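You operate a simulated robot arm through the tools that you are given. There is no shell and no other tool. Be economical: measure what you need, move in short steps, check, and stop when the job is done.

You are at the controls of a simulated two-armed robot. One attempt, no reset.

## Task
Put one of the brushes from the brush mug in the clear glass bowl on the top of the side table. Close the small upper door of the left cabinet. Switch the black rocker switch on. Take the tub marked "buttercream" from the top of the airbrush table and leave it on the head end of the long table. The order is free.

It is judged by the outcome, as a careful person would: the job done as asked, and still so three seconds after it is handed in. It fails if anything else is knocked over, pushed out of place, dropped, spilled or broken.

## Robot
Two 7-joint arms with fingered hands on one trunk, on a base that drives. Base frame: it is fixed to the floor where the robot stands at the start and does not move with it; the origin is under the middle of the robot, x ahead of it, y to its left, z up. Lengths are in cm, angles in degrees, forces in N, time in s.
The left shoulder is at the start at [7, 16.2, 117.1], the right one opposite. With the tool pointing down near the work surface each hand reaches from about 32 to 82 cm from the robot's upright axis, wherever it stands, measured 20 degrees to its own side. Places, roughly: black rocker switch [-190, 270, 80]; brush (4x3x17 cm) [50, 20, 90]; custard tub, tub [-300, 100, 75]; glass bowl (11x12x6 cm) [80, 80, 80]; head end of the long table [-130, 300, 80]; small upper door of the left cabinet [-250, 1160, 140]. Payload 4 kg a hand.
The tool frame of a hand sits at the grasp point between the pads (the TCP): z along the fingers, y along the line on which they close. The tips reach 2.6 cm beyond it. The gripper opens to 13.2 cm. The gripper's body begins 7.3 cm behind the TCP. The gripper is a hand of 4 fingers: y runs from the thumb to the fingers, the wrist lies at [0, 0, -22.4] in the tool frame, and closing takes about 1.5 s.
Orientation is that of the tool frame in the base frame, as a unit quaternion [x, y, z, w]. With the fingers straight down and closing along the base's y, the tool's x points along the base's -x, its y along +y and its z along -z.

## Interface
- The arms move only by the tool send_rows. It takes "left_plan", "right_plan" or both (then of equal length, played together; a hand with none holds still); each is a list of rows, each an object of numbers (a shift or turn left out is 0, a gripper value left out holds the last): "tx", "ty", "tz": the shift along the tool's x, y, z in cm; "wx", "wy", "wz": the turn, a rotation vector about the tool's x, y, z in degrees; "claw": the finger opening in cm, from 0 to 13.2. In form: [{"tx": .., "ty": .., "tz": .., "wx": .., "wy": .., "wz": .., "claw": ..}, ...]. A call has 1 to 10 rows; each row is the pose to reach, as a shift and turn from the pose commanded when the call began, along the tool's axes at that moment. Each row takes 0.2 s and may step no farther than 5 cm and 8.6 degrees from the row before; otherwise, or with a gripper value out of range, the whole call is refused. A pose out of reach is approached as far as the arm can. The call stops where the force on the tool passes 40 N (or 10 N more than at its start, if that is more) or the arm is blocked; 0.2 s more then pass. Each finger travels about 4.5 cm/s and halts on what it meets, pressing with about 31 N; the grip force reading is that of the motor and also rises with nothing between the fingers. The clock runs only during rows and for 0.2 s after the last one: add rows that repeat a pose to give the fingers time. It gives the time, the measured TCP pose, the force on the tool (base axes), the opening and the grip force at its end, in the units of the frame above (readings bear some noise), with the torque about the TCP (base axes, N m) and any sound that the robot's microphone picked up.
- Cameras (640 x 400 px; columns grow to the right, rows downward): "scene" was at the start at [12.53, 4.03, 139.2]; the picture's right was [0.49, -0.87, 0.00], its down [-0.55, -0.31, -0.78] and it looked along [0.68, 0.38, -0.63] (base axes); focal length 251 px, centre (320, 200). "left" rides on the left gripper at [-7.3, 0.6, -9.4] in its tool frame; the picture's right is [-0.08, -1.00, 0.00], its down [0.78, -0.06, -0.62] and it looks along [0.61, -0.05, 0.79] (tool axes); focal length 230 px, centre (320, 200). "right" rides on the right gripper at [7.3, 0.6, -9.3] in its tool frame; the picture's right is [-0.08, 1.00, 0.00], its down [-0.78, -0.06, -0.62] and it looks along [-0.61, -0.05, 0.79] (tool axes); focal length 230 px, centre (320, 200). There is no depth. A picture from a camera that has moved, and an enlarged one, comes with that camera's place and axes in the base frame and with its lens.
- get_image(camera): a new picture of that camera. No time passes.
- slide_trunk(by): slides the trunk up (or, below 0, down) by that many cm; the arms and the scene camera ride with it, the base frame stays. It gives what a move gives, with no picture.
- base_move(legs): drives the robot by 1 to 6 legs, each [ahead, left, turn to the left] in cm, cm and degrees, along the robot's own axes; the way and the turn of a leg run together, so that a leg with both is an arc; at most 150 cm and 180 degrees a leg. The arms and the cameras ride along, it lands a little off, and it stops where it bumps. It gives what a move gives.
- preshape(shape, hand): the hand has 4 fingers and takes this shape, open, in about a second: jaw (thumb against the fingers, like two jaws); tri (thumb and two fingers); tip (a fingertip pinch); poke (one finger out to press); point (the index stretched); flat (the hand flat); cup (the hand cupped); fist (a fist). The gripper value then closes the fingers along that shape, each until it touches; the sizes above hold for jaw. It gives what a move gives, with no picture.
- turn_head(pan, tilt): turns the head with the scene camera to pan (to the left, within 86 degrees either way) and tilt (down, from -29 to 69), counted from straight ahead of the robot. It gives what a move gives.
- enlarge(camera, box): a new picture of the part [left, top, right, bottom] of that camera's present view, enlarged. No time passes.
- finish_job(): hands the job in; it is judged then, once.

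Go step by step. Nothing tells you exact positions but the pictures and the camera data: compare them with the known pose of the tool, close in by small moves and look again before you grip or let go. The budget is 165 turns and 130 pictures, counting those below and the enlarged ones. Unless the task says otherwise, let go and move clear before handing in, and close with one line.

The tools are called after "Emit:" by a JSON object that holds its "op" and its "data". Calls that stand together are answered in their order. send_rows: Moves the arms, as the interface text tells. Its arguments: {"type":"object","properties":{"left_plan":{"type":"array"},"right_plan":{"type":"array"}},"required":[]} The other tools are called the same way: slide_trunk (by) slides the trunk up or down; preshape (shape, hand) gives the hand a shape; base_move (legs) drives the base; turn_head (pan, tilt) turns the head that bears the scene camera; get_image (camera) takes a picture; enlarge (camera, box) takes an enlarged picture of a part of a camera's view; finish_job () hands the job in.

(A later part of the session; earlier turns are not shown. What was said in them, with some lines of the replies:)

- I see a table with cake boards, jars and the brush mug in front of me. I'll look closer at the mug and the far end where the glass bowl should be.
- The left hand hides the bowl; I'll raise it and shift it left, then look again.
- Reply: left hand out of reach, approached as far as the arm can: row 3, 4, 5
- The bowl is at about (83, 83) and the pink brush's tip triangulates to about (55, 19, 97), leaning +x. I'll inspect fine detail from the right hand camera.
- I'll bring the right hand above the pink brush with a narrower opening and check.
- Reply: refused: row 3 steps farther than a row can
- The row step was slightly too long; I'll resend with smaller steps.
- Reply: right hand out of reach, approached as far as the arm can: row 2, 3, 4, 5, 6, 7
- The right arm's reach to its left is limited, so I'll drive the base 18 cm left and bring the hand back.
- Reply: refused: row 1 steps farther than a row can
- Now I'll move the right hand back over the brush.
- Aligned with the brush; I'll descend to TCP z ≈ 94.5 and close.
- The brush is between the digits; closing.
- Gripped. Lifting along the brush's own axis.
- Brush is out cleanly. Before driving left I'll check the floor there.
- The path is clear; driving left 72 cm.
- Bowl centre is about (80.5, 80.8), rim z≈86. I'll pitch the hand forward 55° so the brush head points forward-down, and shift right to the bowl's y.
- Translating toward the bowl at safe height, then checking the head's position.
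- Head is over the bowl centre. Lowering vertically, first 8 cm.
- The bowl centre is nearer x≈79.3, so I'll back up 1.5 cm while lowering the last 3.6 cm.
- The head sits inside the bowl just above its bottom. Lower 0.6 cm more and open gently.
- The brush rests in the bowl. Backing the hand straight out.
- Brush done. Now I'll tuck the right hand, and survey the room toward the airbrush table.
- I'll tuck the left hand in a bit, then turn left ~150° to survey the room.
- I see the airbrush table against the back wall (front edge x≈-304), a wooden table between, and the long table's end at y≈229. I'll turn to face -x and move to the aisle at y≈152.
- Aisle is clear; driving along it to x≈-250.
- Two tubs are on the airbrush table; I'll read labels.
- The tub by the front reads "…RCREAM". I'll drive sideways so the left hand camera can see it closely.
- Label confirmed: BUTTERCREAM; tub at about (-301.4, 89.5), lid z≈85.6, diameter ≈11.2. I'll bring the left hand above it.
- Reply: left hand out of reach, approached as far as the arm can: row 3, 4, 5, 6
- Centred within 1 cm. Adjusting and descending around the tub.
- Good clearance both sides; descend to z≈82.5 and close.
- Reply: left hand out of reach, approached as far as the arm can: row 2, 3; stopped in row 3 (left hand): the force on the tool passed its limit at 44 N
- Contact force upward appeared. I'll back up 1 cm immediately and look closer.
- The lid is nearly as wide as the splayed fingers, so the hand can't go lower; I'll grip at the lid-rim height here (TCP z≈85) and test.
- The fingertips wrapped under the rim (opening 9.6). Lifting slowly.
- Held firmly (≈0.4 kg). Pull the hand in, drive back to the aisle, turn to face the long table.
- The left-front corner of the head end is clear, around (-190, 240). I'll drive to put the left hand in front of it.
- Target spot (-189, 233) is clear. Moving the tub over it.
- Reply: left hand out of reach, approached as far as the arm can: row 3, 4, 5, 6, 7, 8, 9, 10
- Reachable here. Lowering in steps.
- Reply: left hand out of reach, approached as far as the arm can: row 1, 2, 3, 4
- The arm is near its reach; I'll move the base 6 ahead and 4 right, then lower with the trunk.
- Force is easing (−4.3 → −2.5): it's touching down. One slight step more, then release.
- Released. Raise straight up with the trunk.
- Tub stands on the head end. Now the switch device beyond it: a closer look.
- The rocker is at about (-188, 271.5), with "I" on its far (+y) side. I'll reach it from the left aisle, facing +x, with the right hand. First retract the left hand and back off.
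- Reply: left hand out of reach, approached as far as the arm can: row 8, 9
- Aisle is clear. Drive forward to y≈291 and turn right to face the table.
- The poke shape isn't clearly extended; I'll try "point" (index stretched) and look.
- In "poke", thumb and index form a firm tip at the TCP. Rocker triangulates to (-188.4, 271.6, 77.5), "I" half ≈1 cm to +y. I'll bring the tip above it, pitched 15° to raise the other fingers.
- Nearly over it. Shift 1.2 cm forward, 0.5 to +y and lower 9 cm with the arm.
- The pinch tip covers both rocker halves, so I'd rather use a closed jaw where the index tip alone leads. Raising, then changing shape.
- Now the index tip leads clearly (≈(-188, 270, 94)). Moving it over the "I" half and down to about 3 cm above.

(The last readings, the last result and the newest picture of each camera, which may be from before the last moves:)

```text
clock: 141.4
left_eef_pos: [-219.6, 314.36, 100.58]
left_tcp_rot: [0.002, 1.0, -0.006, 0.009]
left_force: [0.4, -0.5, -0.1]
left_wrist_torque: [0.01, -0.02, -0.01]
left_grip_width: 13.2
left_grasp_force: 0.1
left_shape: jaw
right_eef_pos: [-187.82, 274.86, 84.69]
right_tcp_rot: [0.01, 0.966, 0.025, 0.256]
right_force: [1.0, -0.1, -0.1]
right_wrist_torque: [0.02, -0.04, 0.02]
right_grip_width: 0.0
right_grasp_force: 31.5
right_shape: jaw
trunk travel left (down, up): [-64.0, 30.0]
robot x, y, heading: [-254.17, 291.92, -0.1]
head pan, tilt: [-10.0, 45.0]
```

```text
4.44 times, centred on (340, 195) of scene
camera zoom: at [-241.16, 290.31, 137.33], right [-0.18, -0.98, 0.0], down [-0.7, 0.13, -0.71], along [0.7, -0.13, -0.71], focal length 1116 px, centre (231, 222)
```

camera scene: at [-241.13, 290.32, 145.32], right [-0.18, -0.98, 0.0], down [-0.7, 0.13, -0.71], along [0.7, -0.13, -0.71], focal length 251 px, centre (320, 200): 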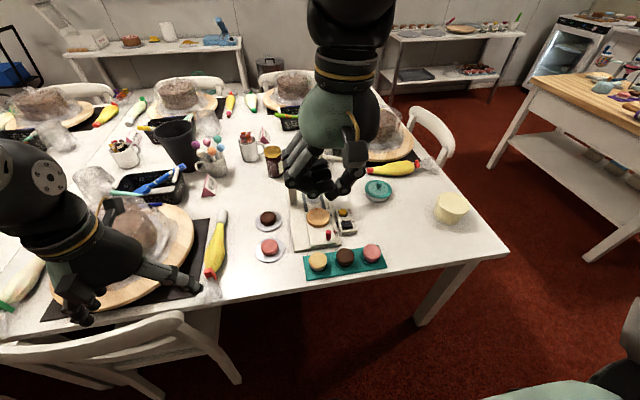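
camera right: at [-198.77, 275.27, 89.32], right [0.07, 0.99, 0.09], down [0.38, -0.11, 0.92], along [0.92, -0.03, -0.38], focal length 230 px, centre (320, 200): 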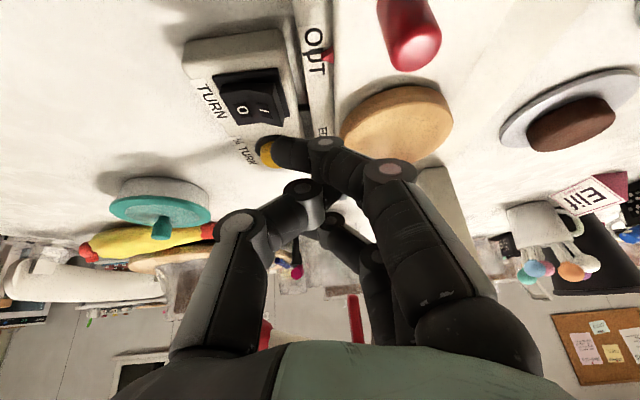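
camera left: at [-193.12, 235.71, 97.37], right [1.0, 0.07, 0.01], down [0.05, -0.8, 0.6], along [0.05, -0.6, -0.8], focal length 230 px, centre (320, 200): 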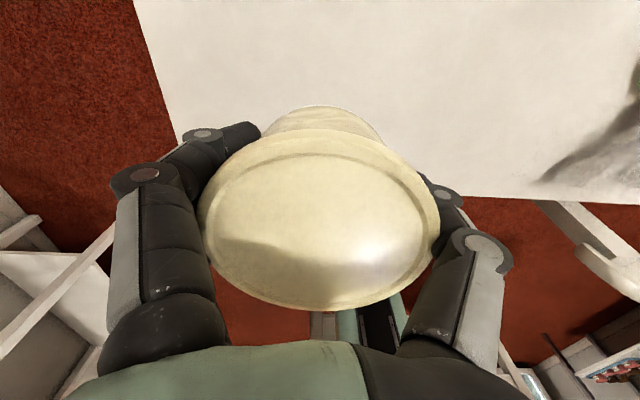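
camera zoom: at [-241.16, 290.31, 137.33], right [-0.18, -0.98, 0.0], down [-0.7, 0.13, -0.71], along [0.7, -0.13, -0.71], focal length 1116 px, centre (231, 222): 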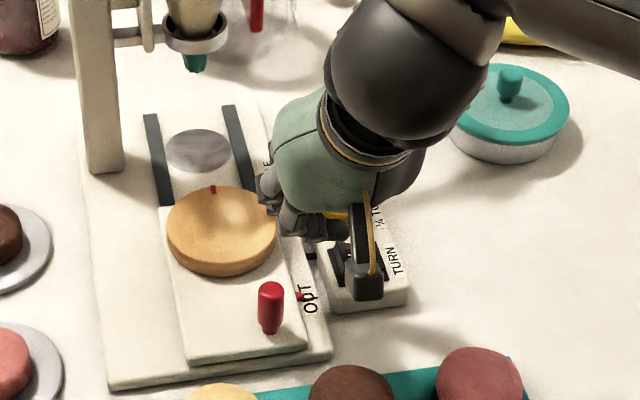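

Aligned with "I". Pressing straight down slowly.

Emit:
{"op": "send_rows", "data": {"right_plan": [{"tx": 1.0, "ty": -0.1, "tz": 1.74}, {"tx": 1.73, "ty": -0.1, "tz": 3.05}, {"tx": 2.0, "ty": -0.1, "tz": 3.5}, {"tx": 2.2, "ty": -0.1, "tz": 3.9}, {"tx": 2.2, "ty": -0.1, "tz": 3.9}]}}

Emit:
{"op": "get_image", "data": {"camera": "right"}}

```text
clock: 142.7
left_eef_pos: [-219.67, 314.45, 100.64]
left_tcp_rot: [0.001, 1.0, -0.006, 0.009]
left_force: [0.4, 0.9, 0.3]
left_wrist_torque: [-0.04, 0.04, 0.01]
left_grip_width: 13.2
left_grasp_force: 0.1
left_shape: jaw
right_eef_pos: [-187.67, 275.01, 80.27]
right_tcp_rot: [0.01, 0.966, 0.025, 0.256]
right_force: [1.4, 0.5, 3.4]
right_wrist_torque: [-0.02, 0.02, -0.02]
right_grip_width: 0.02
right_grasp_force: 31.1
right_shape: jaw
trunk travel left (down, up): [-64.0, 30.0]
robot x, y, heading: [-253.94, 291.93, -0.0]
head pan, tilt: [-10.0, 45.0]
```

```text
39 pictures are left
camera right: at [-198.69, 275.46, 84.88], right [0.07, 0.99, 0.09], down [0.38, -0.11, 0.92], along [0.92, -0.03, -0.38], focal length 230 px, centre (320, 200)
```

right: 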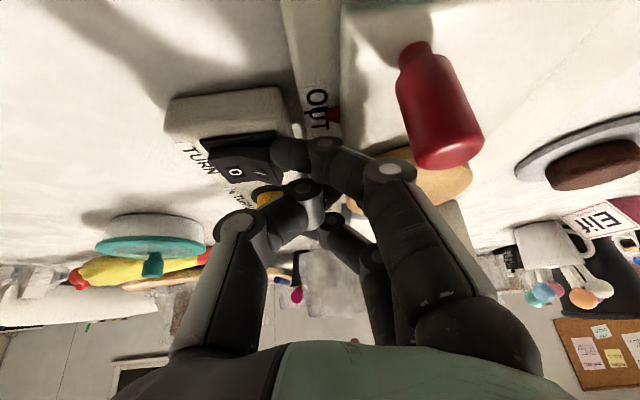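

Contact on the I side (3.4 N). Pressing further.

Emit:
{"op": "send_rows", "data": {"right_plan": [{"tx": 0.2, "tz": 0.35}, {"tx": 0.4, "tz": 0.7}, {"tx": 0.4, "tz": 0.7}]}}

Emit:
{"op": "enlarge", "data": {"camera": "right", "box": [160, 60, 340, 210]}}

```text
clock: 143.4
left_eef_pos: [-219.98, 314.52, 100.81]
left_tcp_rot: [0.002, 1.0, -0.006, 0.011]
left_force: [0.8, -0.6, -0.3]
left_wrist_torque: [-0.01, 0.02, 0.0]
left_grip_width: 13.17
left_grasp_force: 0.1
left_shape: jaw
right_eef_pos: [-187.64, 275.18, 80.17]
right_tcp_rot: [0.012, 0.965, 0.026, 0.262]
right_force: [4.0, -2.9, 34.5]
right_wrist_torque: [0.06, -0.19, -0.07]
right_grip_width: 0.0
right_grasp_force: 30.9
right_shape: jaw
trunk travel left (down, up): [-64.0, 30.0]
robot x, y, heading: [-254.38, 292.29, -0.1]
head pan, tilt: [-10.0, 45.0]
```

```text
2.67 times, centred on (250, 135) of right
camera zoom: at [-198.71, 275.57, 84.64], right [0.08, 0.99, 0.09], down [0.37, -0.12, 0.92], along [0.93, -0.04, -0.37], focal length 614 px, centre (507, 373)
```

zoom: 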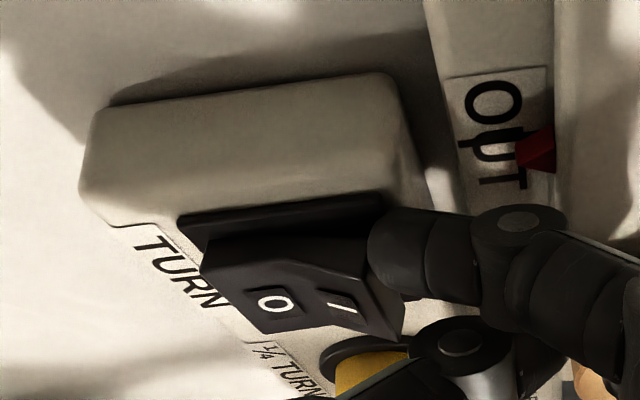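

The tip landed on the bezel's front corner beside the raised "I" end. I'll lift, shift −0.9 in y and +1.0 in x, and look.

Emit:
{"op": "send_rows", "data": {"right_plan": [{"tx": -0.75, "ty": 0.1, "tz": -1.3}, {"tx": -1.6, "ty": 0.17, "tz": -2.8}, {"tx": -2.38, "ty": -0.73, "tz": -2.16}, {"tx": -2.38, "ty": -0.73, "tz": -2.16}]}}

Emit:
{"op": "enlarge", "data": {"camera": "right", "box": [160, 60, 340, 210]}}

```text
clock: 144.4
left_eef_pos: [-219.64, 314.37, 100.6]
left_tcp_rot: [0.002, 1.0, -0.007, 0.009]
left_force: [0.3, -0.1, -0.7]
left_wrist_torque: [-0.01, -0.01, 0.01]
left_grip_width: 13.18
left_grasp_force: 0.0
left_shape: jaw
right_eef_pos: [-186.88, 274.11, 82.39]
right_tcp_rot: [0.01, 0.966, 0.025, 0.255]
right_force: [0.6, 0.0, -0.1]
right_wrist_torque: [-0.02, 0.0, 0.04]
right_grip_width: 0.0
right_grasp_force: 31.1
right_shape: jaw
trunk travel left (down, up): [-64.0, 30.0]
robot x, y, heading: [-253.79, 292.26, -0.2]
head pan, tilt: [-10.0, 45.0]
```

```text
2.67 times, centred on (250, 135) of right
camera zoom: at [-197.83, 274.52, 87.02], right [0.07, 0.99, 0.09], down [0.38, -0.11, 0.92], along [0.92, -0.03, -0.38], focal length 614 px, centre (507, 373)
```

zoom: 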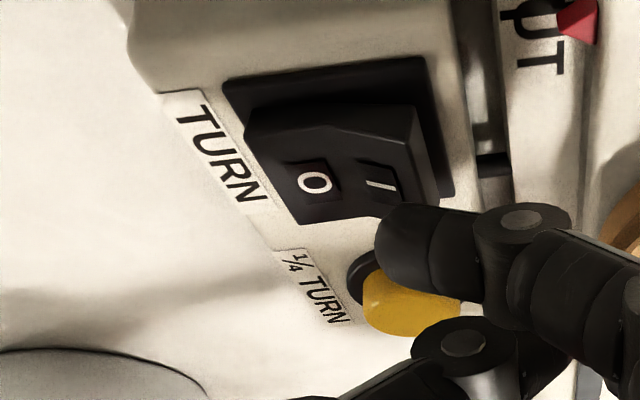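

Geometry now puts the tip directly over the "I" face. Pressing down.

Emit:
{"op": "send_rows", "data": {"right_plan": [{"tx": 0.6, "ty": 0.1, "tz": 0.7}, {"tx": 0.9, "ty": 0.1, "tz": 1.2}, {"tx": 1.2, "ty": 0.1, "tz": 1.7}, {"tx": 1.41, "ty": 0.07, "tz": 2.08}, {"tx": 1.41, "ty": 0.07, "tz": 2.08}]}}

Emit:
{"op": "enlarge", "data": {"camera": "right", "box": [160, 60, 340, 210]}}

```text
clock: 145.7
left_eef_pos: [-219.78, 314.66, 100.81]
left_tcp_rot: [0.002, 1.0, -0.006, 0.011]
left_force: [0.9, -0.6, 0.0]
left_wrist_torque: [-0.01, -0.02, 0.01]
left_grip_width: 13.19
left_grasp_force: 0.1
left_shape: jaw
right_eef_pos: [-186.78, 274.75, 80.83]
right_tcp_rot: [0.01, 0.965, 0.027, 0.262]
right_force: [10.9, 9.9, 36.4]
right_wrist_torque: [-0.38, 0.26, 0.02]
right_grip_width: 0.02
right_grasp_force: 31.3
right_shape: jaw
trunk travel left (down, up): [-64.0, 30.0]
robot x, y, heading: [-254.28, 292.36, -0.1]
head pan, tilt: [-10.0, 45.0]
```

```text
2.67 times, centred on (250, 135) of right
camera zoom: at [-197.83, 275.1, 85.28], right [0.07, 0.99, 0.1], down [0.36, -0.12, 0.92], along [0.93, -0.03, -0.37], focal length 614 px, centre (507, 373)
```

zoom: 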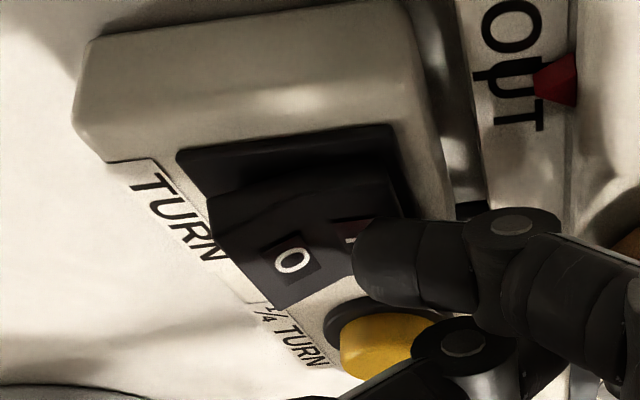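

Lift off and check the rocker's state.

Emit:
{"op": "send_rows", "data": {"right_plan": [{"tx": -1.2, "ty": 0.1, "tz": -2.1}, {"tx": -2.5, "ty": 0.2, "tz": -4.3}, {"tx": -3.5, "ty": 0.2, "tz": -7}, {"tx": -3.5, "ty": 0.2, "tz": -7}]}}

Emit:
{"op": "enlarge", "data": {"camera": "right", "box": [160, 0, 340, 150]}}

```text
clock: 146.7
left_eef_pos: [-219.57, 314.27, 100.68]
left_tcp_rot: [0.002, 1.0, -0.006, 0.009]
left_force: [-0.7, -0.1, -0.4]
left_wrist_torque: [0.01, 0.01, 0.0]
left_grip_width: 13.2
left_grasp_force: 0.0
left_shape: jaw
right_eef_pos: [-187.42, 274.18, 87.61]
right_tcp_rot: [0.01, 0.967, 0.025, 0.254]
right_force: [-0.9, 0.5, 0.1]
right_wrist_torque: [-0.02, 0.0, -0.02]
right_grip_width: 0.01
right_grasp_force: 30.8
right_shape: jaw
trunk travel left (down, up): [-64.0, 30.0]
robot x, y, heading: [-254.07, 292.08, -0.3]
head pan, tilt: [-10.0, 45.0]
```

```text
2.67 times, centred on (250, 75) of right
camera zoom: at [-198.38, 274.5, 92.27], right [0.07, 0.99, 0.09], down [0.38, -0.11, 0.92], along [0.92, -0.03, -0.39], focal length 614 px, centre (507, 533)
```

zoom: 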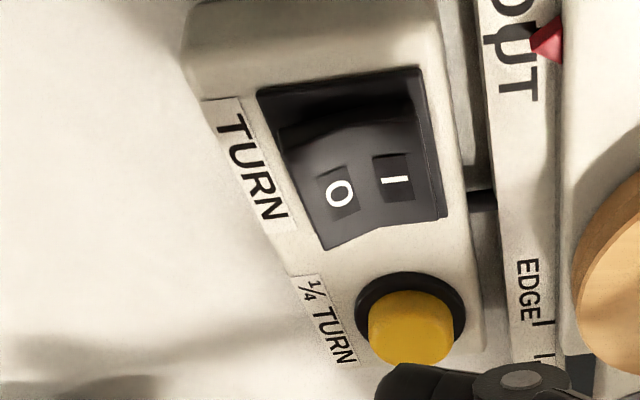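

The "I" side is now down: the switch is on. Retract the hand and check the scene.

Emit:
{"op": "send_rows", "data": {"right_plan": [{"tx": -2, "tz": -4}, {"tx": -4, "tz": -8}, {"tx": -5, "tz": -12.5}, {"tx": -5, "tz": -17}, {"tx": -5, "tz": -21}, {"tx": -4, "tz": -25}, {"tx": -3, "tz": -29}, {"tx": -2, "tz": -33}, {"tx": -2, "tz": -33}]}}

Emit:
{"op": "slide_trunk", "data": {"by": 8}}

Emit:
{"op": "get_image", "data": {"camera": "scene"}}

```text
clock: 148.7
left_eef_pos: [-219.53, 314.35, 100.68]
left_tcp_rot: [0.002, 1.0, -0.006, 0.009]
left_force: [-0.6, 0.1, 0.0]
left_wrist_torque: [0.0, -0.02, -0.03]
left_grip_width: 13.2
left_grasp_force: 0.0
left_shape: jaw
right_eef_pos: [-201.81, 272.68, 117.2]
right_tcp_rot: [0.01, 0.967, 0.024, 0.255]
right_force: [0.3, -0.2, -1.1]
right_wrist_torque: [0.03, 0.0, 0.0]
right_grip_width: 0.0
right_grasp_force: 31.3
right_shape: jaw
trunk travel left (down, up): [-64.0, 30.0]
robot x, y, heading: [-254.47, 292.03, -0.0]
head pan, tilt: [-10.0, 45.0]
```

```text
clock: 149.8
left_eef_pos: [-219.53, 314.38, 108.64]
left_tcp_rot: [0.002, 1.0, -0.007, 0.009]
left_force: [-0.3, 0.0, -0.1]
left_wrist_torque: [0.01, 0.01, 0.0]
left_grip_width: 13.19
left_grasp_force: 0.0
left_shape: jaw
right_eef_pos: [-201.74, 272.73, 125.32]
right_tcp_rot: [0.009, 0.967, 0.025, 0.254]
right_force: [0.1, 0.3, -0.8]
right_wrist_torque: [-0.03, -0.02, 0.03]
right_grip_width: 0.0
right_grasp_force: 31.1
right_shape: jaw
trunk travel left (down, up): [-72.0, 22.0]
robot x, y, heading: [-254.17, 292.06, -0.3]
head pan, tilt: [-10.0, 45.0]
```

```text
34 pictures are left
camera scene: at [-241.09, 290.31, 145.32], right [-0.18, -0.98, 0.0], down [-0.7, 0.13, -0.71], along [0.7, -0.13, -0.71], focal length 251 px, centre (320, 200)
```

scene: 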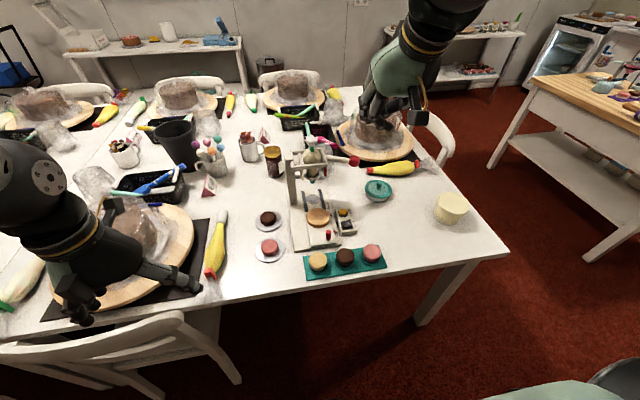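

All in place. Now head down the aisle to the far cabinet: un-pitch the right hand, turn left, shift toward the aisle centre and look.

Emit:
{"op": "send_rows", "data": {"right_plan": [{"wy": 8, "tz": -2}, {"wy": 16, "tz": -5}, {"wy": 24, "tz": -8}, {"wy": 30, "tz": -11}, {"wy": 30, "tz": -11}]}}

Emit:
{"op": "base_move", "data": {"legs": [[0, 0, 90], [0, 13, 0]]}}

Emit:
{"op": "turn_head", "data": {"pan": 8, "tilt": 15}}

Emit:
{"op": "get_image", "data": {"camera": "scene"}}

```text
clock: 151.0
left_eef_pos: [-219.56, 314.36, 108.63]
left_tcp_rot: [0.001, 1.0, -0.005, 0.01]
left_force: [0.2, -0.2, -0.7]
left_wrist_torque: [0.02, -0.02, 0.03]
left_grip_width: 13.2
left_grasp_force: 0.1
left_shape: jaw
right_eef_pos: [-207.23, 272.21, 134.85]
right_tcp_rot: [0.003, 1.0, 0.027, -0.003]
right_force: [-0.5, 0.2, -0.8]
right_wrist_torque: [0.06, -0.01, -0.01]
right_grip_width: 0.02
right_grasp_force: 30.5
right_shape: jaw
trunk travel left (down, up): [-72.0, 22.0]
robot x, y, heading: [-254.17, 291.86, -0.1]
head pan, tilt: [-10.0, 45.0]
```

```text
clock: 156.1
left_eef_pos: [-289.26, 326.4, 108.67]
left_tcp_rot: [-0.707, 0.708, 0.003, 0.01]
left_force: [0.4, 0.6, 0.3]
left_wrist_torque: [-0.01, -0.01, 0.01]
left_grip_width: 13.19
left_grasp_force: 0.0
left_shape: jaw
right_eef_pos: [-247.18, 338.84, 134.84]
right_tcp_rot: [-0.705, 0.709, 0.017, -0.021]
right_force: [0.2, 0.7, -0.4]
right_wrist_torque: [0.0, -0.01, 0.02]
right_grip_width: 0.01
right_grasp_force: 31.2
right_shape: jaw
trunk travel left (down, up): [-72.0, 22.0]
robot x, y, heading: [-266.77, 291.77, 89.8]
head pan, tilt: [-10.0, 45.0]
```

```text
clock: 157.1
left_eef_pos: [-289.43, 326.44, 108.68]
left_tcp_rot: [-0.707, 0.708, 0.002, 0.011]
left_force: [-0.5, 0.3, -0.9]
left_wrist_torque: [0.01, 0.01, 0.01]
left_grip_width: 13.2
left_grasp_force: 0.0
left_shape: jaw
right_eef_pos: [-247.43, 338.89, 134.82]
right_tcp_rot: [-0.705, 0.709, 0.017, -0.021]
right_force: [-0.8, 0.0, 0.5]
right_wrist_torque: [0.03, 0.01, -0.01]
right_grip_width: 0.01
right_grasp_force: 31.0
right_shape: jaw
trunk travel left (down, up): [-72.0, 22.0]
robot x, y, heading: [-267.06, 292.24, 90.1]
head pan, tilt: [8.0, 15.0]
```

```text
33 pictures are left
camera scene: at [-268.18, 306.05, 150.0], right [0.99, 0.14, 0.0], down [0.04, -0.26, -0.97], along [-0.13, 0.96, -0.26], focal length 251 px, centre (320, 200)
```

scene: 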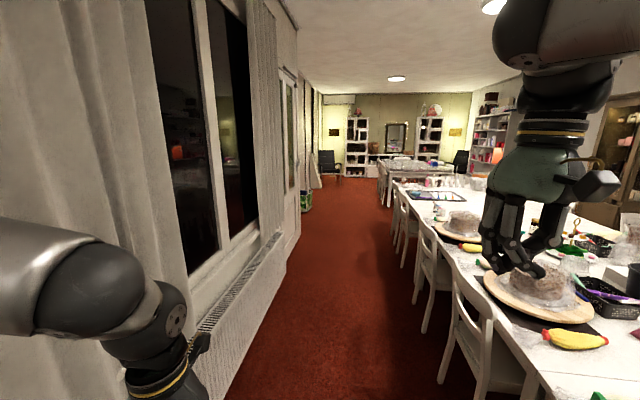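

The aisle ahead is clear at x≈-267. Driving 5.5 m along it.

Emit:
{"op": "base_move", "data": {"legs": [[150, 0, 0], [150, 0, 0], [150, 0, 0], [100, 0, 0]]}}

Emit:
{"op": "turn_head", "data": {"pan": 0, "tilt": 15}}

Emit:
{"op": "get_image", "data": {"camera": "scene"}}

```text
clock: 183.3
left_eef_pos: [-285.85, 874.95, 108.64]
left_tcp_rot: [-0.701, 0.713, 0.002, 0.01]
left_force: [-0.3, -0.2, 0.6]
left_wrist_torque: [0.02, -0.01, 0.0]
left_grip_width: 13.17
left_grasp_force: 0.0
left_shape: jaw
right_eef_pos: [-243.56, 886.48, 134.82]
right_tcp_rot: [-0.699, 0.714, 0.017, -0.022]
right_force: [-0.8, 0.4, -0.2]
right_wrist_torque: [0.01, -0.01, 0.04]
right_grip_width: 0.0
right_grasp_force: 31.1
right_shape: jaw
trunk travel left (down, up): [-72.0, 22.0]
robot x, y, heading: [-263.9, 840.2, 89.2]
head pan, tilt: [8.0, 15.0]
```

```text
clock: 183.9
left_eef_pos: [-285.74, 874.96, 108.62]
left_tcp_rot: [-0.701, 0.713, 0.003, 0.012]
left_force: [-0.3, 0.1, 0.8]
left_wrist_torque: [0.03, 0.0, 0.0]
left_grip_width: 13.18
left_grasp_force: 0.1
left_shape: jaw
right_eef_pos: [-243.52, 886.73, 134.95]
right_tcp_rot: [-0.699, 0.714, 0.016, -0.021]
right_force: [-0.3, 0.3, 0.4]
right_wrist_torque: [-0.01, -0.04, -0.03]
right_grip_width: 0.02
right_grasp_force: 30.7
right_shape: jaw
trunk travel left (down, up): [-72.0, 22.0]
robot x, y, heading: [-263.83, 840.25, 89.2]
head pan, tilt: [0.0, 15.0]
```

```text
32 pictures are left
camera scene: at [-263.54, 854.24, 150.0], right [1.0, -0.02, 0.0], down [0.0, -0.26, -0.97], along [0.02, 0.97, -0.26], focal length 251 px, centre (320, 200)
```

scene: 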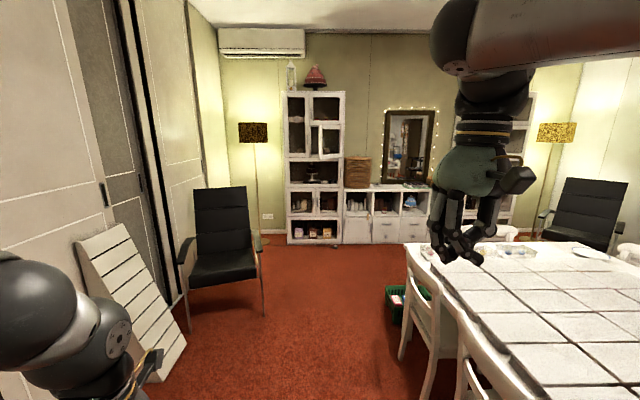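

Emit:
{"op": "enlarge", "data": {"camera": "scene", "box": [270, 60, 370, 250]}}

```text
2.11 times, centred on (320, 155) of scene
camera zoom: at [-263.54, 854.24, 150.0], right [1.0, -0.02, 0.0], down [0.0, -0.26, -0.97], along [0.02, 0.97, -0.26], focal length 528 px, centre (320, 295)
```

zoom: 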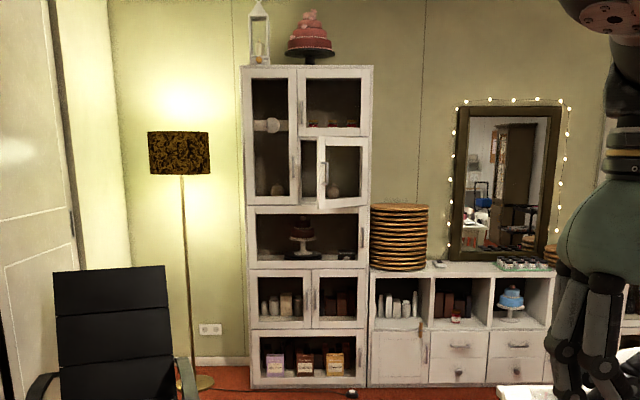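

The small upper door (hinged right, x≈-231; free edge ≈(-260,1135)) stands ajar. I'll drive closer, staying between the black chair and the white chair.

Emit:
{"op": "base_move", "data": {"legs": [[0, 0, 0.8], [140, 0, 0], [60, 0, 0]]}}

Emit:
{"op": "get_image", "data": {"camera": "scene"}}

```text
clock: 194.2
left_eef_pos: [-286.18, 1073.21, 108.55]
left_tcp_rot: [0.707, -0.707, -0.003, -0.012]
left_force: [0.1, 0.2, 0.5]
left_wrist_torque: [-0.01, 0.0, -0.01]
left_grip_width: 13.2
left_grasp_force: 0.1
left_shape: jaw
right_eef_pos: [-244.08, 1085.59, 134.95]
right_tcp_rot: [-0.706, 0.708, 0.016, -0.021]
right_force: [1.6, -0.3, 0.4]
right_wrist_torque: [0.02, -0.03, 0.01]
right_grip_width: 0.0
right_grasp_force: 30.8
right_shape: jaw
trunk travel left (down, up): [-72.0, 22.0]
robot x, y, heading: [-263.56, 1038.74, 89.9]
head pan, tilt: [0.0, 15.0]
```

```text
30 pictures are left
camera scene: at [-263.58, 1052.84, 150.02], right [1.0, 0.0, 0.0], down [0.0, -0.26, -0.97], along [0.0, 0.97, -0.26], focal length 251 px, centre (320, 200)
```

scene: 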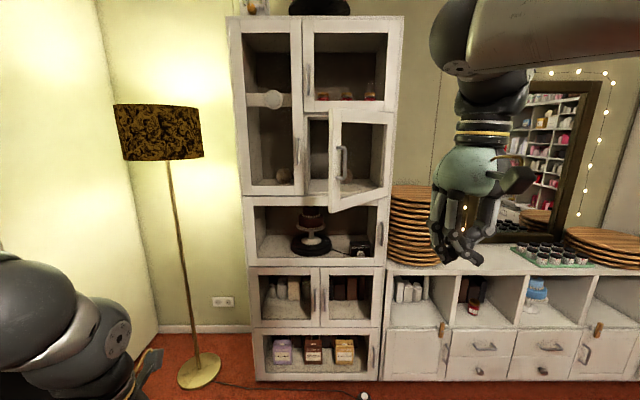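

Door free edge ≈(-260,1136), about 42° open. I'll pitch the right hand to point forward, at x≈-251.5, z≈136, to push on the door's face beside the handle.

Emit:
{"op": "send_rows", "data": {"right_plan": [{"wy": -8.4, "ty": 0.8}, {"wy": -16.8, "ty": 1.6}, {"wy": -25.2, "ty": 2.4}, {"wy": -33.6, "ty": 3.2}, {"wy": -42, "ty": 4}, {"wy": -50.4, "ty": 4.8}, {"wy": -58.8, "ty": 5.6}, {"wy": -67.2, "ty": 6.4}, {"wy": -75.6, "ty": 7.2}, {"wy": -82, "ty": 7.5}]}}

Emit:
{"op": "get_image", "data": {"camera": "scene"}}

```text
clock: 196.4
left_eef_pos: [-286.25, 1073.38, 108.66]
left_tcp_rot: [-0.707, 0.707, 0.002, 0.011]
left_force: [-0.3, 0.5, -0.2]
left_wrist_torque: [0.0, -0.02, -0.01]
left_grip_width: 13.2
left_grasp_force: 0.0
left_shape: jaw
right_eef_pos: [-252.41, 1087.0, 136.34]
right_tcp_rot: [-0.522, 0.548, 0.476, 0.448]
right_force: [-0.9, 0.5, 0.2]
right_wrist_torque: [-0.02, 0.05, 0.0]
right_grip_width: 0.0
right_grasp_force: 30.7
right_shape: jaw
right hand out of reach, approached as far as the arm can: row 10
trunk travel left (down, up): [-72.0, 22.0]
robot x, y, heading: [-263.78, 1038.63, 89.9]
head pan, tilt: [0.0, 15.0]
```

```text
29 pictures are left
camera scene: at [-263.78, 1052.98, 150.0], right [1.0, 0.0, 0.0], down [0.0, -0.26, -0.97], along [0.0, 0.97, -0.26], focal length 251 px, centre (320, 200)
```

scene: 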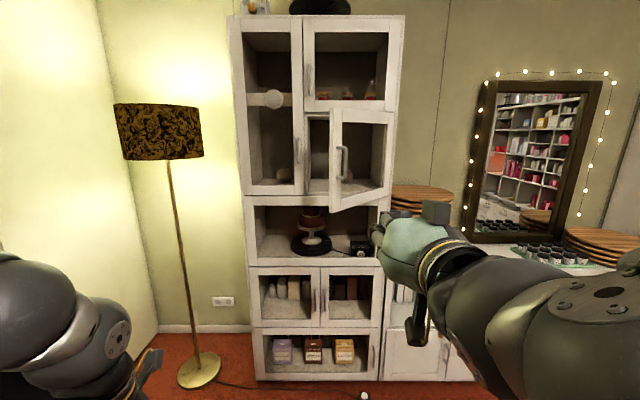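

Driving 45 cm closer, then pushing with the arm.

Emit:
{"op": "base_move", "data": {"legs": [[45, 0, 0]]}}

Emit:
{"op": "get_image", "data": {"camera": "right"}}

Emit:
{"op": "get_image", "data": {"camera": "scene"}}

```text
clock: 199.1
left_eef_pos: [-286.33, 1117.88, 108.69]
left_tcp_rot: [0.707, -0.707, -0.003, -0.011]
left_force: [-0.9, -0.1, -0.5]
left_wrist_torque: [-0.03, 0.0, 0.0]
left_grip_width: 13.17
left_grasp_force: 0.1
left_shape: jaw
right_eef_pos: [-252.53, 1131.65, 136.27]
right_tcp_rot: [-0.522, 0.549, 0.475, 0.448]
right_force: [-0.1, 0.8, 0.0]
right_wrist_torque: [0.0, 0.03, 0.0]
right_grip_width: 0.0
right_grasp_force: 31.3
right_shape: jaw
trunk travel left (down, up): [-72.0, 22.0]
robot x, y, heading: [-263.56, 1083.51, 90.0]
head pan, tilt: [0.0, 15.0]
```

```text
28 pictures are left
camera right: at [-253.34, 1121.3, 130.6], right [-0.99, 0.01, 0.13], down [0.11, -0.5, 0.86], along [0.08, 0.87, 0.49], focal length 230 px, centre (320, 200)
```

right: 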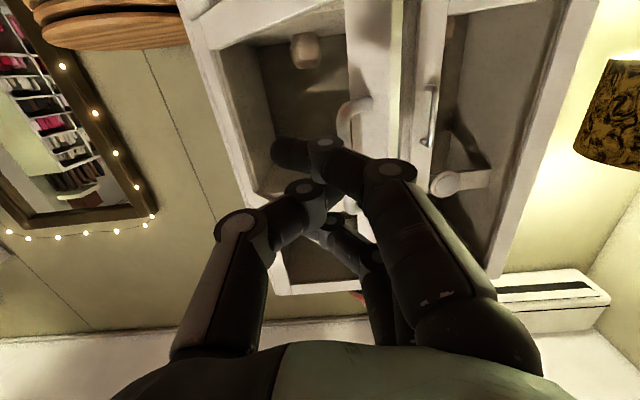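

```text
27 pictures are left
camera scene: at [-263.62, 1097.61, 150.02], right [1.0, 0.0, 0.0], down [0.0, -0.26, -0.97], along [0.0, 0.97, -0.26], focal length 251 px, centre (320, 200)
```

scene: 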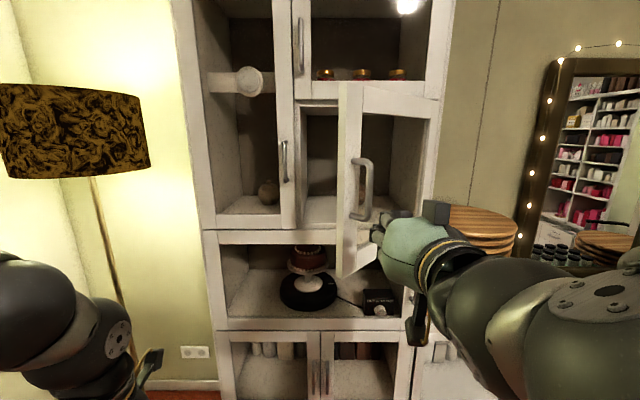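

The door is framed glass with a handle; safest is to push on the free-edge stile just below the handle. Shifting the hand left and down, backed off a little.

Emit:
{"op": "send_rows", "data": {"right_plan": [{"tx": 0.6, "tz": -3.3}, {"tx": 3, "ty": 1, "tz": -3.3}, {"tx": 5.4, "ty": 4, "tz": -3.3}, {"tx": 5.4, "ty": 8.1, "tz": -3.3}, {"tx": 5.4, "ty": 8.1, "tz": -3.3}]}}

Emit:
{"op": "get_image", "data": {"camera": "right"}}

Emit:
{"op": "get_image", "data": {"camera": "scene"}}

```text
clock: 200.5
left_eef_pos: [-286.32, 1118.03, 108.65]
left_tcp_rot: [0.708, -0.706, -0.003, -0.011]
left_force: [-0.4, 0.1, 0.1]
left_wrist_torque: [0.01, 0.0, 0.03]
left_grip_width: 13.18
left_grasp_force: 0.0
left_shape: jaw
right_eef_pos: [-255.77, 1129.93, 130.49]
right_tcp_rot: [-0.495, 0.587, 0.436, 0.469]
right_force: [-0.3, 0.2, 0.6]
right_wrist_torque: [0.01, -0.01, 0.0]
right_grip_width: 0.0
right_grasp_force: 31.0
right_shape: jaw
right hand out of reach, approached as far as the arm can: row 1, 2, 3
trunk travel left (down, up): [-72.0, 22.0]
robot x, y, heading: [-263.59, 1083.55, 90.1]
head pan, tilt: [0.0, 15.0]
stopped in row 5 (right hand): the arm was blocked; the commanded pose is now the measured one
```

```text
26 pictures are left
camera right: at [-257.87, 1119.67, 125.23], right [-0.98, 0.14, 0.12], down [0.04, -0.48, 0.88], along [0.18, 0.87, 0.46], focal length 230 px, centre (320, 200)
```

right: 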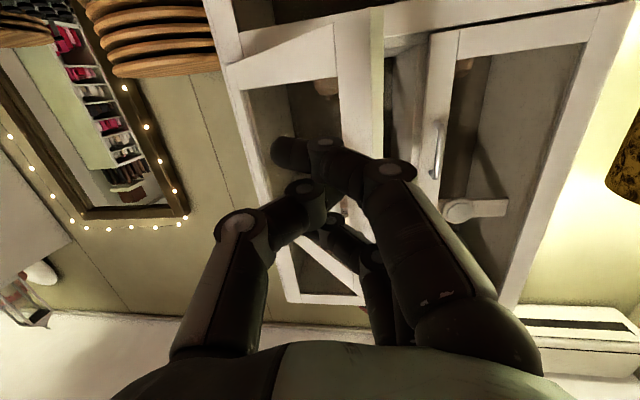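

```text
25 pictures are left
camera scene: at [-263.83, 1097.72, 149.86], right [1.0, 0.02, 0.0], down [0.0, -0.27, -0.96], along [-0.01, 0.96, -0.27], focal length 251 px, centre (320, 200)
```

scene: 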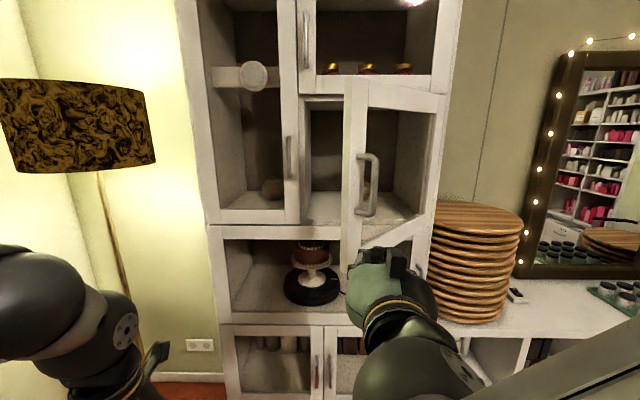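

The arm folded to its limit, but the index tip (≈(-253, 1131.6, 128)) is now in front of the door's bottom rail, which is a good push point. Pushing straight forward with the arm.

Emit:
{"op": "send_rows", "data": {"right_plan": [{"tx": -0.35, "ty": 0.26, "tz": 2}, {"tx": -0.7, "ty": 0.52, "tz": 3.9}, {"tx": -1.0, "ty": 0.8, "tz": 5.9}, {"tx": -1.4, "ty": 1.0, "tz": 7.8}, {"tx": -1.7, "ty": 1.3, "tz": 9.8}, {"tx": -1.9, "ty": 1.4, "tz": 10.7}, {"tx": -1.9, "ty": 1.4, "tz": 10.7}]}}

Emit:
{"op": "get_image", "data": {"camera": "right"}}

Emit:
{"op": "get_image", "data": {"camera": "scene"}}

```text
clock: 202.1
left_eef_pos: [-286.35, 1118.05, 108.8]
left_tcp_rot: [0.708, -0.707, -0.002, -0.011]
left_force: [0.1, 0.1, 0.6]
left_wrist_torque: [0.0, 0.04, 0.01]
left_grip_width: 13.19
left_grasp_force: 0.1
left_shape: jaw
right_eef_pos: [-255.55, 1140.96, 130.61]
right_tcp_rot: [-0.495, 0.587, 0.437, 0.468]
right_force: [-0.1, -0.3, 0.3]
right_wrist_torque: [0.0, 0.03, -0.01]
right_grip_width: 0.01
right_grasp_force: 30.8
right_shape: jaw
trunk travel left (down, up): [-72.0, 22.0]
robot x, y, heading: [-263.63, 1083.54, 90.2]
head pan, tilt: [0.0, 15.0]
```

```text
24 pictures are left
camera right: at [-257.75, 1130.66, 125.19], right [-0.98, 0.14, 0.12], down [0.04, -0.48, 0.88], along [0.18, 0.87, 0.46], focal length 230 px, centre (320, 200)
```

right: 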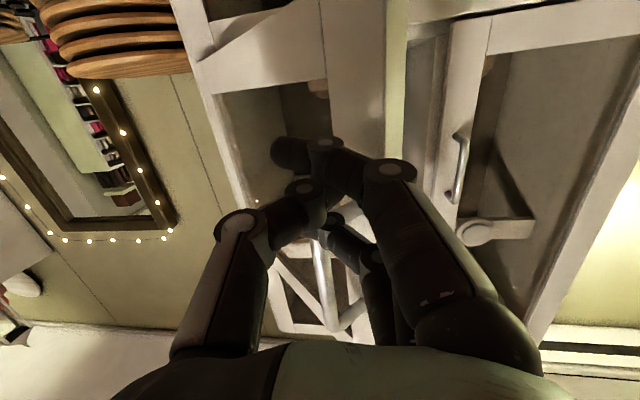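

```text
23 pictures are left
camera scene: at [-263.63, 1097.71, 150.01], right [1.0, 0.0, 0.0], down [0.0, -0.26, -0.97], along [0.0, 0.97, -0.26], focal length 251 px, centre (320, 200)
```

scene: 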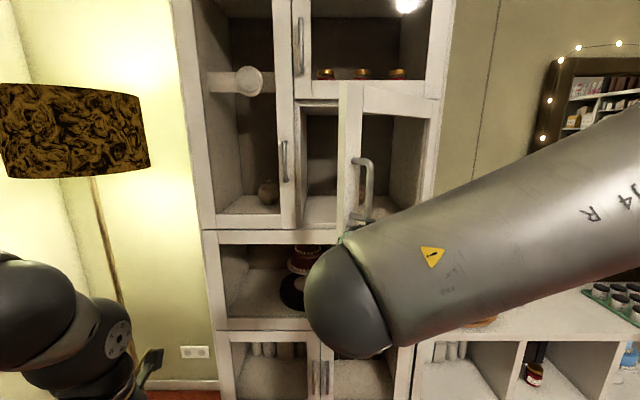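

Rechecking with parallax: the cabinet front is at y≈1170 and the door's bottom rail spans z≈121–125. I'll lower the trunk 5 cm so the tip meets the rail, then push on.

Emit:
{"op": "slide_trunk", "data": {"by": -5}}

Emit:
{"op": "send_rows", "data": {"right_plan": [{"tx": -0.35, "ty": 0.26, "tz": 2}, {"tx": -0.7, "ty": 0.52, "tz": 3.9}, {"tx": -1.0, "ty": 0.8, "tz": 5.9}, {"tx": -1.4, "ty": 1.0, "tz": 7.8}, {"tx": -1.4, "ty": 1.0, "tz": 7.8}]}}

Emit:
{"op": "get_image", "data": {"camera": "right"}}

```text
clock: 203.0
left_eef_pos: [-286.25, 1118.0, 103.73]
left_tcp_rot: [0.708, -0.706, -0.002, -0.01]
left_force: [-0.6, 0.1, -0.4]
left_wrist_torque: [0.0, -0.01, 0.0]
left_grip_width: 13.21
left_grasp_force: 0.1
left_shape: jaw
right_eef_pos: [-255.57, 1141.06, 125.62]
right_tcp_rot: [-0.495, 0.587, 0.436, 0.469]
right_force: [-0.3, -0.7, 0.3]
right_wrist_torque: [0.04, -0.01, 0.03]
right_grip_width: 0.0
right_grasp_force: 31.2
right_shape: jaw
trunk travel left (down, up): [-67.0, 27.0]
robot x, y, heading: [-263.55, 1083.37, 90.1]
head pan, tilt: [0.0, 15.0]
```

```text
clock: 204.2
left_eef_pos: [-286.37, 1117.95, 103.72]
left_tcp_rot: [0.707, -0.707, -0.003, -0.012]
left_force: [0.2, 0.1, 0.0]
left_wrist_torque: [-0.01, 0.02, -0.04]
left_grip_width: 13.2
left_grasp_force: 0.0
left_shape: jaw
right_eef_pos: [-255.55, 1148.87, 125.74]
right_tcp_rot: [-0.494, 0.587, 0.436, 0.47]
right_force: [0.4, -0.4, -0.7]
right_wrist_torque: [-0.02, 0.01, -0.01]
right_grip_width: 0.0
right_grasp_force: 30.6
right_shape: jaw
trunk travel left (down, up): [-67.0, 27.0]
robot x, y, heading: [-264.02, 1083.84, 90.0]
head pan, tilt: [0.0, 15.0]
```

```text
22 pictures are left
camera right: at [-257.72, 1138.61, 120.29], right [-0.98, 0.14, 0.12], down [0.04, -0.48, 0.88], along [0.18, 0.87, 0.46], focal length 230 px, centre (320, 200)
```

right: 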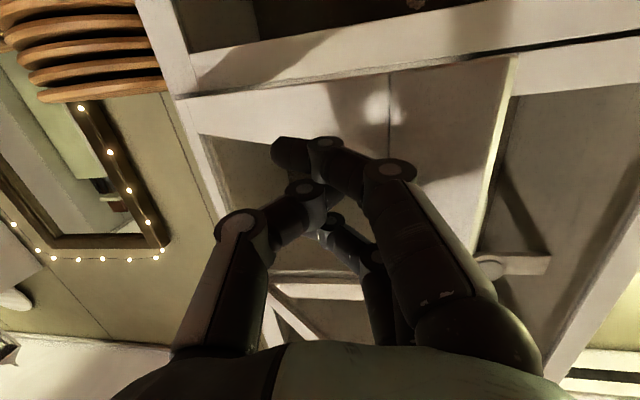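

The door is moving (now ≈29° open). Continue pushing.

Emit:
{"op": "send_rows", "data": {"right_plan": [{"tx": -0.35, "ty": 0.26, "tz": 2}, {"tx": -0.7, "ty": 0.52, "tz": 3.9}, {"tx": -1.0, "ty": 0.8, "tz": 5.9}, {"tx": -1.4, "ty": 1.0, "tz": 7.8}, {"tx": -1.4, "ty": 1.0, "tz": 7.8}]}}

Emit:
{"op": "get_image", "data": {"camera": "right"}}

Emit:
{"op": "get_image", "data": {"camera": "scene"}}

```text
clock: 205.4
left_eef_pos: [-286.26, 1118.0, 103.66]
left_tcp_rot: [0.707, -0.707, -0.003, -0.011]
left_force: [0.5, 0.4, -0.3]
left_wrist_torque: [0.01, 0.01, 0.0]
left_grip_width: 13.19
left_grasp_force: 0.1
left_shape: jaw
right_eef_pos: [-255.38, 1156.93, 125.69]
right_tcp_rot: [-0.494, 0.588, 0.435, 0.471]
right_force: [-1.1, -0.5, 0.2]
right_wrist_torque: [-0.01, 0.05, -0.01]
right_grip_width: 0.0
right_grasp_force: 31.0
right_shape: jaw
trunk travel left (down, up): [-67.0, 27.0]
robot x, y, heading: [-263.77, 1083.93, 90.3]
head pan, tilt: [0.0, 15.0]
```

```text
21 pictures are left
camera right: at [-257.63, 1146.62, 120.3], right [-0.98, 0.14, 0.12], down [0.04, -0.48, 0.88], along [0.18, 0.87, 0.46], focal length 230 px, centre (320, 200)
```

right: 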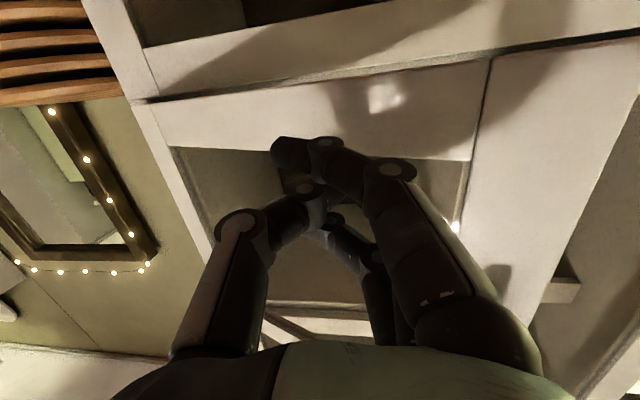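

```text
20 pictures are left
camera scene: at [-263.65, 1097.65, 145.01], right [1.0, 0.0, 0.0], down [0.0, -0.26, -0.97], along [0.0, 0.97, -0.26], focal length 251 px, centre (320, 200)
```

scene: 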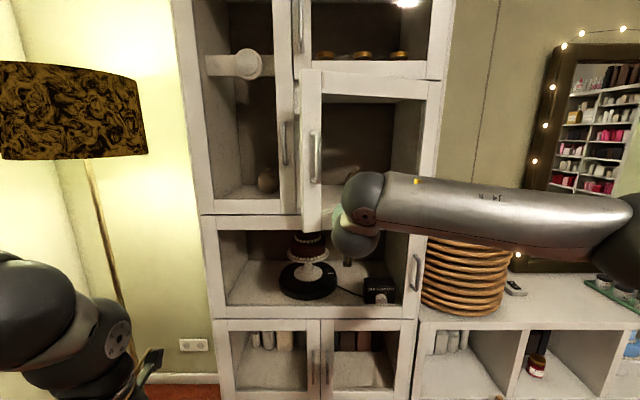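

Nearly closed; pushing on to contact.

Emit:
{"op": "send_rows", "data": {"right_plan": [{"tx": -0.35, "ty": 0.26, "tz": 2}, {"tx": -0.7, "ty": 0.52, "tz": 3.9}, {"tx": -1.0, "ty": 0.8, "tz": 5.5}, {"tx": -1.3, "ty": 0.95, "tz": 7}, {"tx": -1.5, "ty": 1.1, "tz": 8.2}, {"tx": -1.7, "ty": 1.2, "tz": 9.4}, {"tx": -1.7, "ty": 1.2, "tz": 9.4}]}}

Emit:
{"op": "get_image", "data": {"camera": "scene"}}

```text
clock: 207.0
left_eef_pos: [-286.16, 1118.01, 103.62]
left_tcp_rot: [0.707, -0.707, -0.003, -0.011]
left_force: [-0.8, -0.2, 0.6]
left_wrist_torque: [0.05, -0.02, 0.0]
left_grip_width: 13.19
left_grasp_force: 0.0
left_shape: jaw
right_eef_pos: [-255.38, 1166.67, 125.69]
right_tcp_rot: [-0.495, 0.587, 0.437, 0.469]
right_force: [0.3, -0.7, -0.5]
right_wrist_torque: [0.02, -0.02, 0.01]
right_grip_width: 0.01
right_grasp_force: 31.1
right_shape: jaw
trunk travel left (down, up): [-67.0, 27.0]
robot x, y, heading: [-263.56, 1083.44, 89.9]
head pan, tilt: [0.0, 15.0]
```

```text
19 pictures are left
camera scene: at [-263.6, 1097.71, 145.01], right [1.0, 0.0, 0.0], down [0.0, -0.26, -0.97], along [0.0, 0.97, -0.26], focal length 251 px, centre (320, 200)
```

scene: 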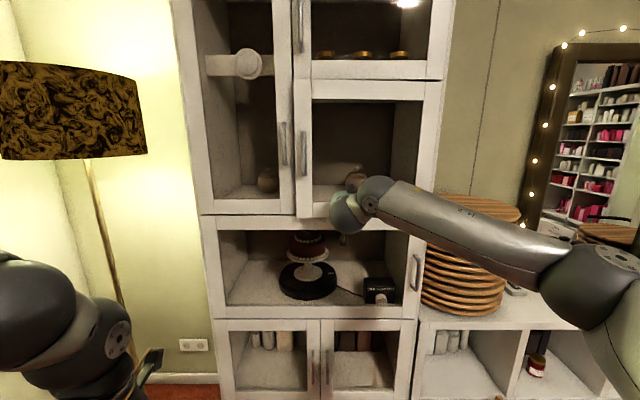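

Looks nearly flush with little force; pushing a few more cm until resistance.

Emit:
{"op": "send_rows", "data": {"right_plan": [{"tx": -0.18, "ty": 0.13, "tz": 1}, {"tx": -0.35, "ty": 0.26, "tz": 2}, {"tx": -0.5, "ty": 0.39, "tz": 2.9}, {"tx": -0.7, "ty": 0.5, "tz": 3.9}, {"tx": -0.7, "ty": 0.5, "tz": 3.9}]}}

Emit:
{"op": "enlarge", "data": {"camera": "scene", "box": [180, 40, 460, 240]}}

Emit:
{"op": "get_image", "data": {"camera": "right"}}

```text
clock: 208.2
left_eef_pos: [-286.3, 1117.82, 103.54]
left_tcp_rot: [0.708, -0.707, -0.003, -0.012]
left_force: [0.8, 0.4, -0.2]
left_wrist_torque: [-0.01, -0.01, 0.03]
left_grip_width: 13.17
left_grasp_force: 0.1
left_shape: jaw
right_eef_pos: [-255.41, 1170.37, 125.84]
right_tcp_rot: [-0.495, 0.587, 0.437, 0.469]
right_force: [0.3, -7.5, 1.0]
right_wrist_torque: [0.0, -0.03, 0.07]
right_grip_width: 0.0
right_grasp_force: 30.9
right_shape: jaw
trunk travel left (down, up): [-67.0, 27.0]
robot x, y, heading: [-263.47, 1083.34, 89.8]
head pan, tilt: [0.0, 15.0]
```

```text
2.00 times, centred on (320, 140) of scene
camera zoom: at [-263.6, 1097.5, 145.03], right [1.0, 0.0, 0.0], down [0.0, -0.26, -0.97], along [0.0, 0.97, -0.26], focal length 502 px, centre (320, 320)
```

zoom: 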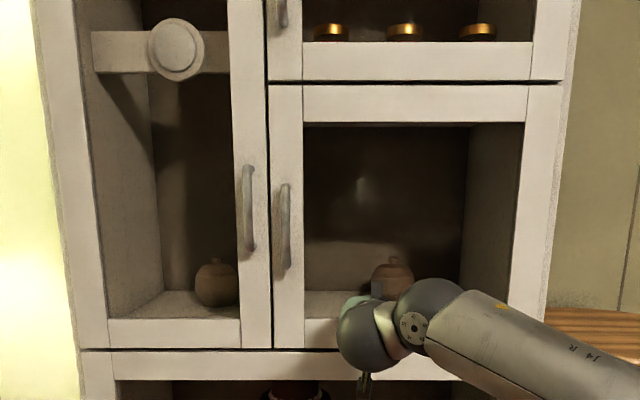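

```text
17 pictures are left
camera right: at [-257.63, 1160.08, 120.49], right [-0.98, 0.14, 0.12], down [0.04, -0.48, 0.88], along [0.18, 0.87, 0.46], focal length 230 px, centre (320, 200)
```

right: 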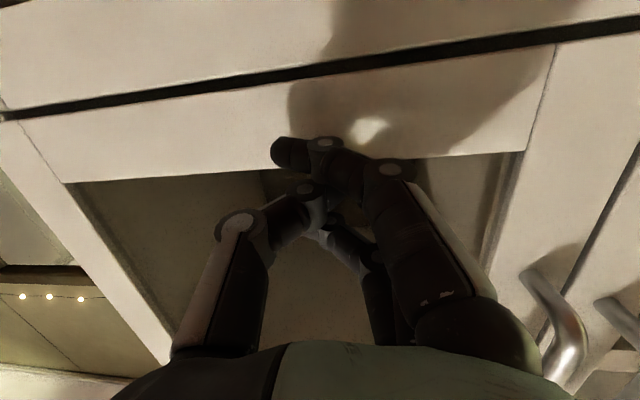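

The door is flush, 7.5 N of resistance. A slightly firmer press, then retreat and verify.

Emit:
{"op": "send_rows", "data": {"right_plan": [{"tx": -0.1, "ty": 0.07, "tz": 0.5}, {"tx": -0.15, "ty": 0.1, "tz": 0.8}, {"tx": -0.15, "ty": 0.1, "tz": 0.8}]}}

Emit:
{"op": "send_rows", "data": {"right_plan": [{"tx": 0.35, "ty": -0.26, "tz": -2}, {"tx": 0.9, "ty": -0.65, "tz": -5}, {"tx": 1.7, "ty": -1.3, "tz": -9.8}, {"tx": 2.4, "ty": -1.8, "tz": -14}, {"tx": 3, "ty": -2.3, "tz": -18}, {"tx": 3.4, "ty": -2.6, "tz": -20}]}}

Emit:
{"op": "get_image", "data": {"camera": "scene"}}

```text
clock: 208.9
left_eef_pos: [-286.08, 1117.42, 103.87]
left_tcp_rot: [-0.707, 0.707, 0.005, 0.012]
left_force: [0.2, -0.3, 0.5]
left_wrist_torque: [0.06, 0.01, 0.01]
left_grip_width: 13.18
left_grasp_force: 0.0
left_shape: jaw
right_eef_pos: [-255.51, 1170.5, 125.9]
right_tcp_rot: [-0.497, 0.585, 0.436, 0.47]
right_force: [2.2, -26.9, -0.2]
right_wrist_torque: [0.0, 0.01, 0.13]
right_grip_width: 0.02
right_grasp_force: 30.8
right_shape: jaw
trunk travel left (down, up): [-67.0, 27.0]
robot x, y, heading: [-263.32, 1083.36, 90.1]
head pan, tilt: [0.0, 15.0]
stopped in row 3 (right hand): the force on the tool passed its limit at 41 N (the readings are from after the stop); the commanded pose is now the measured one
```

```text
clock: 210.3
left_eef_pos: [-286.25, 1117.93, 103.58]
left_tcp_rot: [-0.707, 0.707, 0.003, 0.012]
left_force: [0.1, -0.1, -0.6]
left_wrist_torque: [-0.03, -0.08, 0.04]
left_grip_width: 13.21
left_grasp_force: 0.1
left_shape: jaw
right_eef_pos: [-255.46, 1150.87, 125.59]
right_tcp_rot: [-0.497, 0.586, 0.434, 0.47]
right_force: [0.0, -0.3, 0.0]
right_wrist_torque: [-0.01, -0.01, 0.0]
right_grip_width: 0.0
right_grasp_force: 30.5
right_shape: jaw
trunk travel left (down, up): [-67.0, 27.0]
robot x, y, heading: [-263.42, 1083.63, 89.9]
head pan, tilt: [0.0, 15.0]
```

```text
16 pictures are left
camera scene: at [-263.58, 1097.68, 145.01], right [1.0, 0.0, 0.0], down [0.0, -0.26, -0.97], along [0.0, 0.97, -0.26], focal length 251 px, centre (320, 200)
```

scene: 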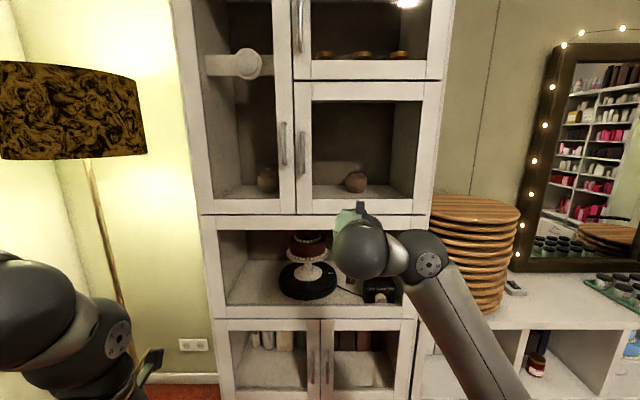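

The door is shut flush and stays. Backing off clear and a final look.

Emit:
{"op": "base_move", "data": {"legs": [[-45, 0, 0]]}}

Emit:
{"op": "get_image", "data": {"camera": "scene"}}

```text
clock: 213.0
left_eef_pos: [-286.18, 1073.05, 103.63]
left_tcp_rot: [-0.707, 0.707, 0.002, 0.011]
left_force: [1.3, 0.2, 0.3]
left_wrist_torque: [-0.02, -0.04, -0.05]
left_grip_width: 13.18
left_grasp_force: 0.1
left_shape: jaw
right_eef_pos: [-255.44, 1105.9, 125.55]
right_tcp_rot: [-0.498, 0.586, 0.435, 0.468]
right_force: [-0.3, -0.8, -0.2]
right_wrist_torque: [0.01, -0.01, 0.0]
right_grip_width: 0.0
right_grasp_force: 30.4
right_shape: jaw
trunk travel left (down, up): [-67.0, 27.0]
robot x, y, heading: [-263.51, 1038.17, 89.8]
head pan, tilt: [0.0, 15.0]
```

```text
15 pictures are left
camera scene: at [-263.58, 1052.65, 145.0], right [1.0, 0.0, 0.0], down [0.0, -0.26, -0.97], along [0.0, 0.97, -0.26], focal length 251 px, centre (320, 200)
```

scene: 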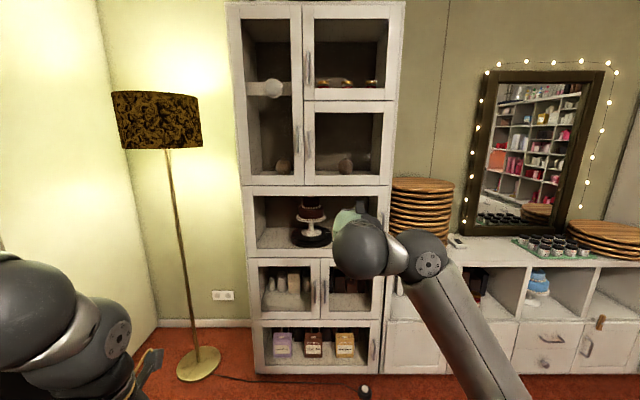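

The door is closed and both hands are clear. The brush, the tub and the switch were each checked earlier, so I'm handing in.

Emit:
{"op": "finish_job", "data": {}}

```text
The job is handed in.
```

All four parts are done and handed in: the pink brush is in the glass bowl, the buttercream tub is on the head end of the long table, the black rocker switch is on, and the small upper cabinet door is closed.
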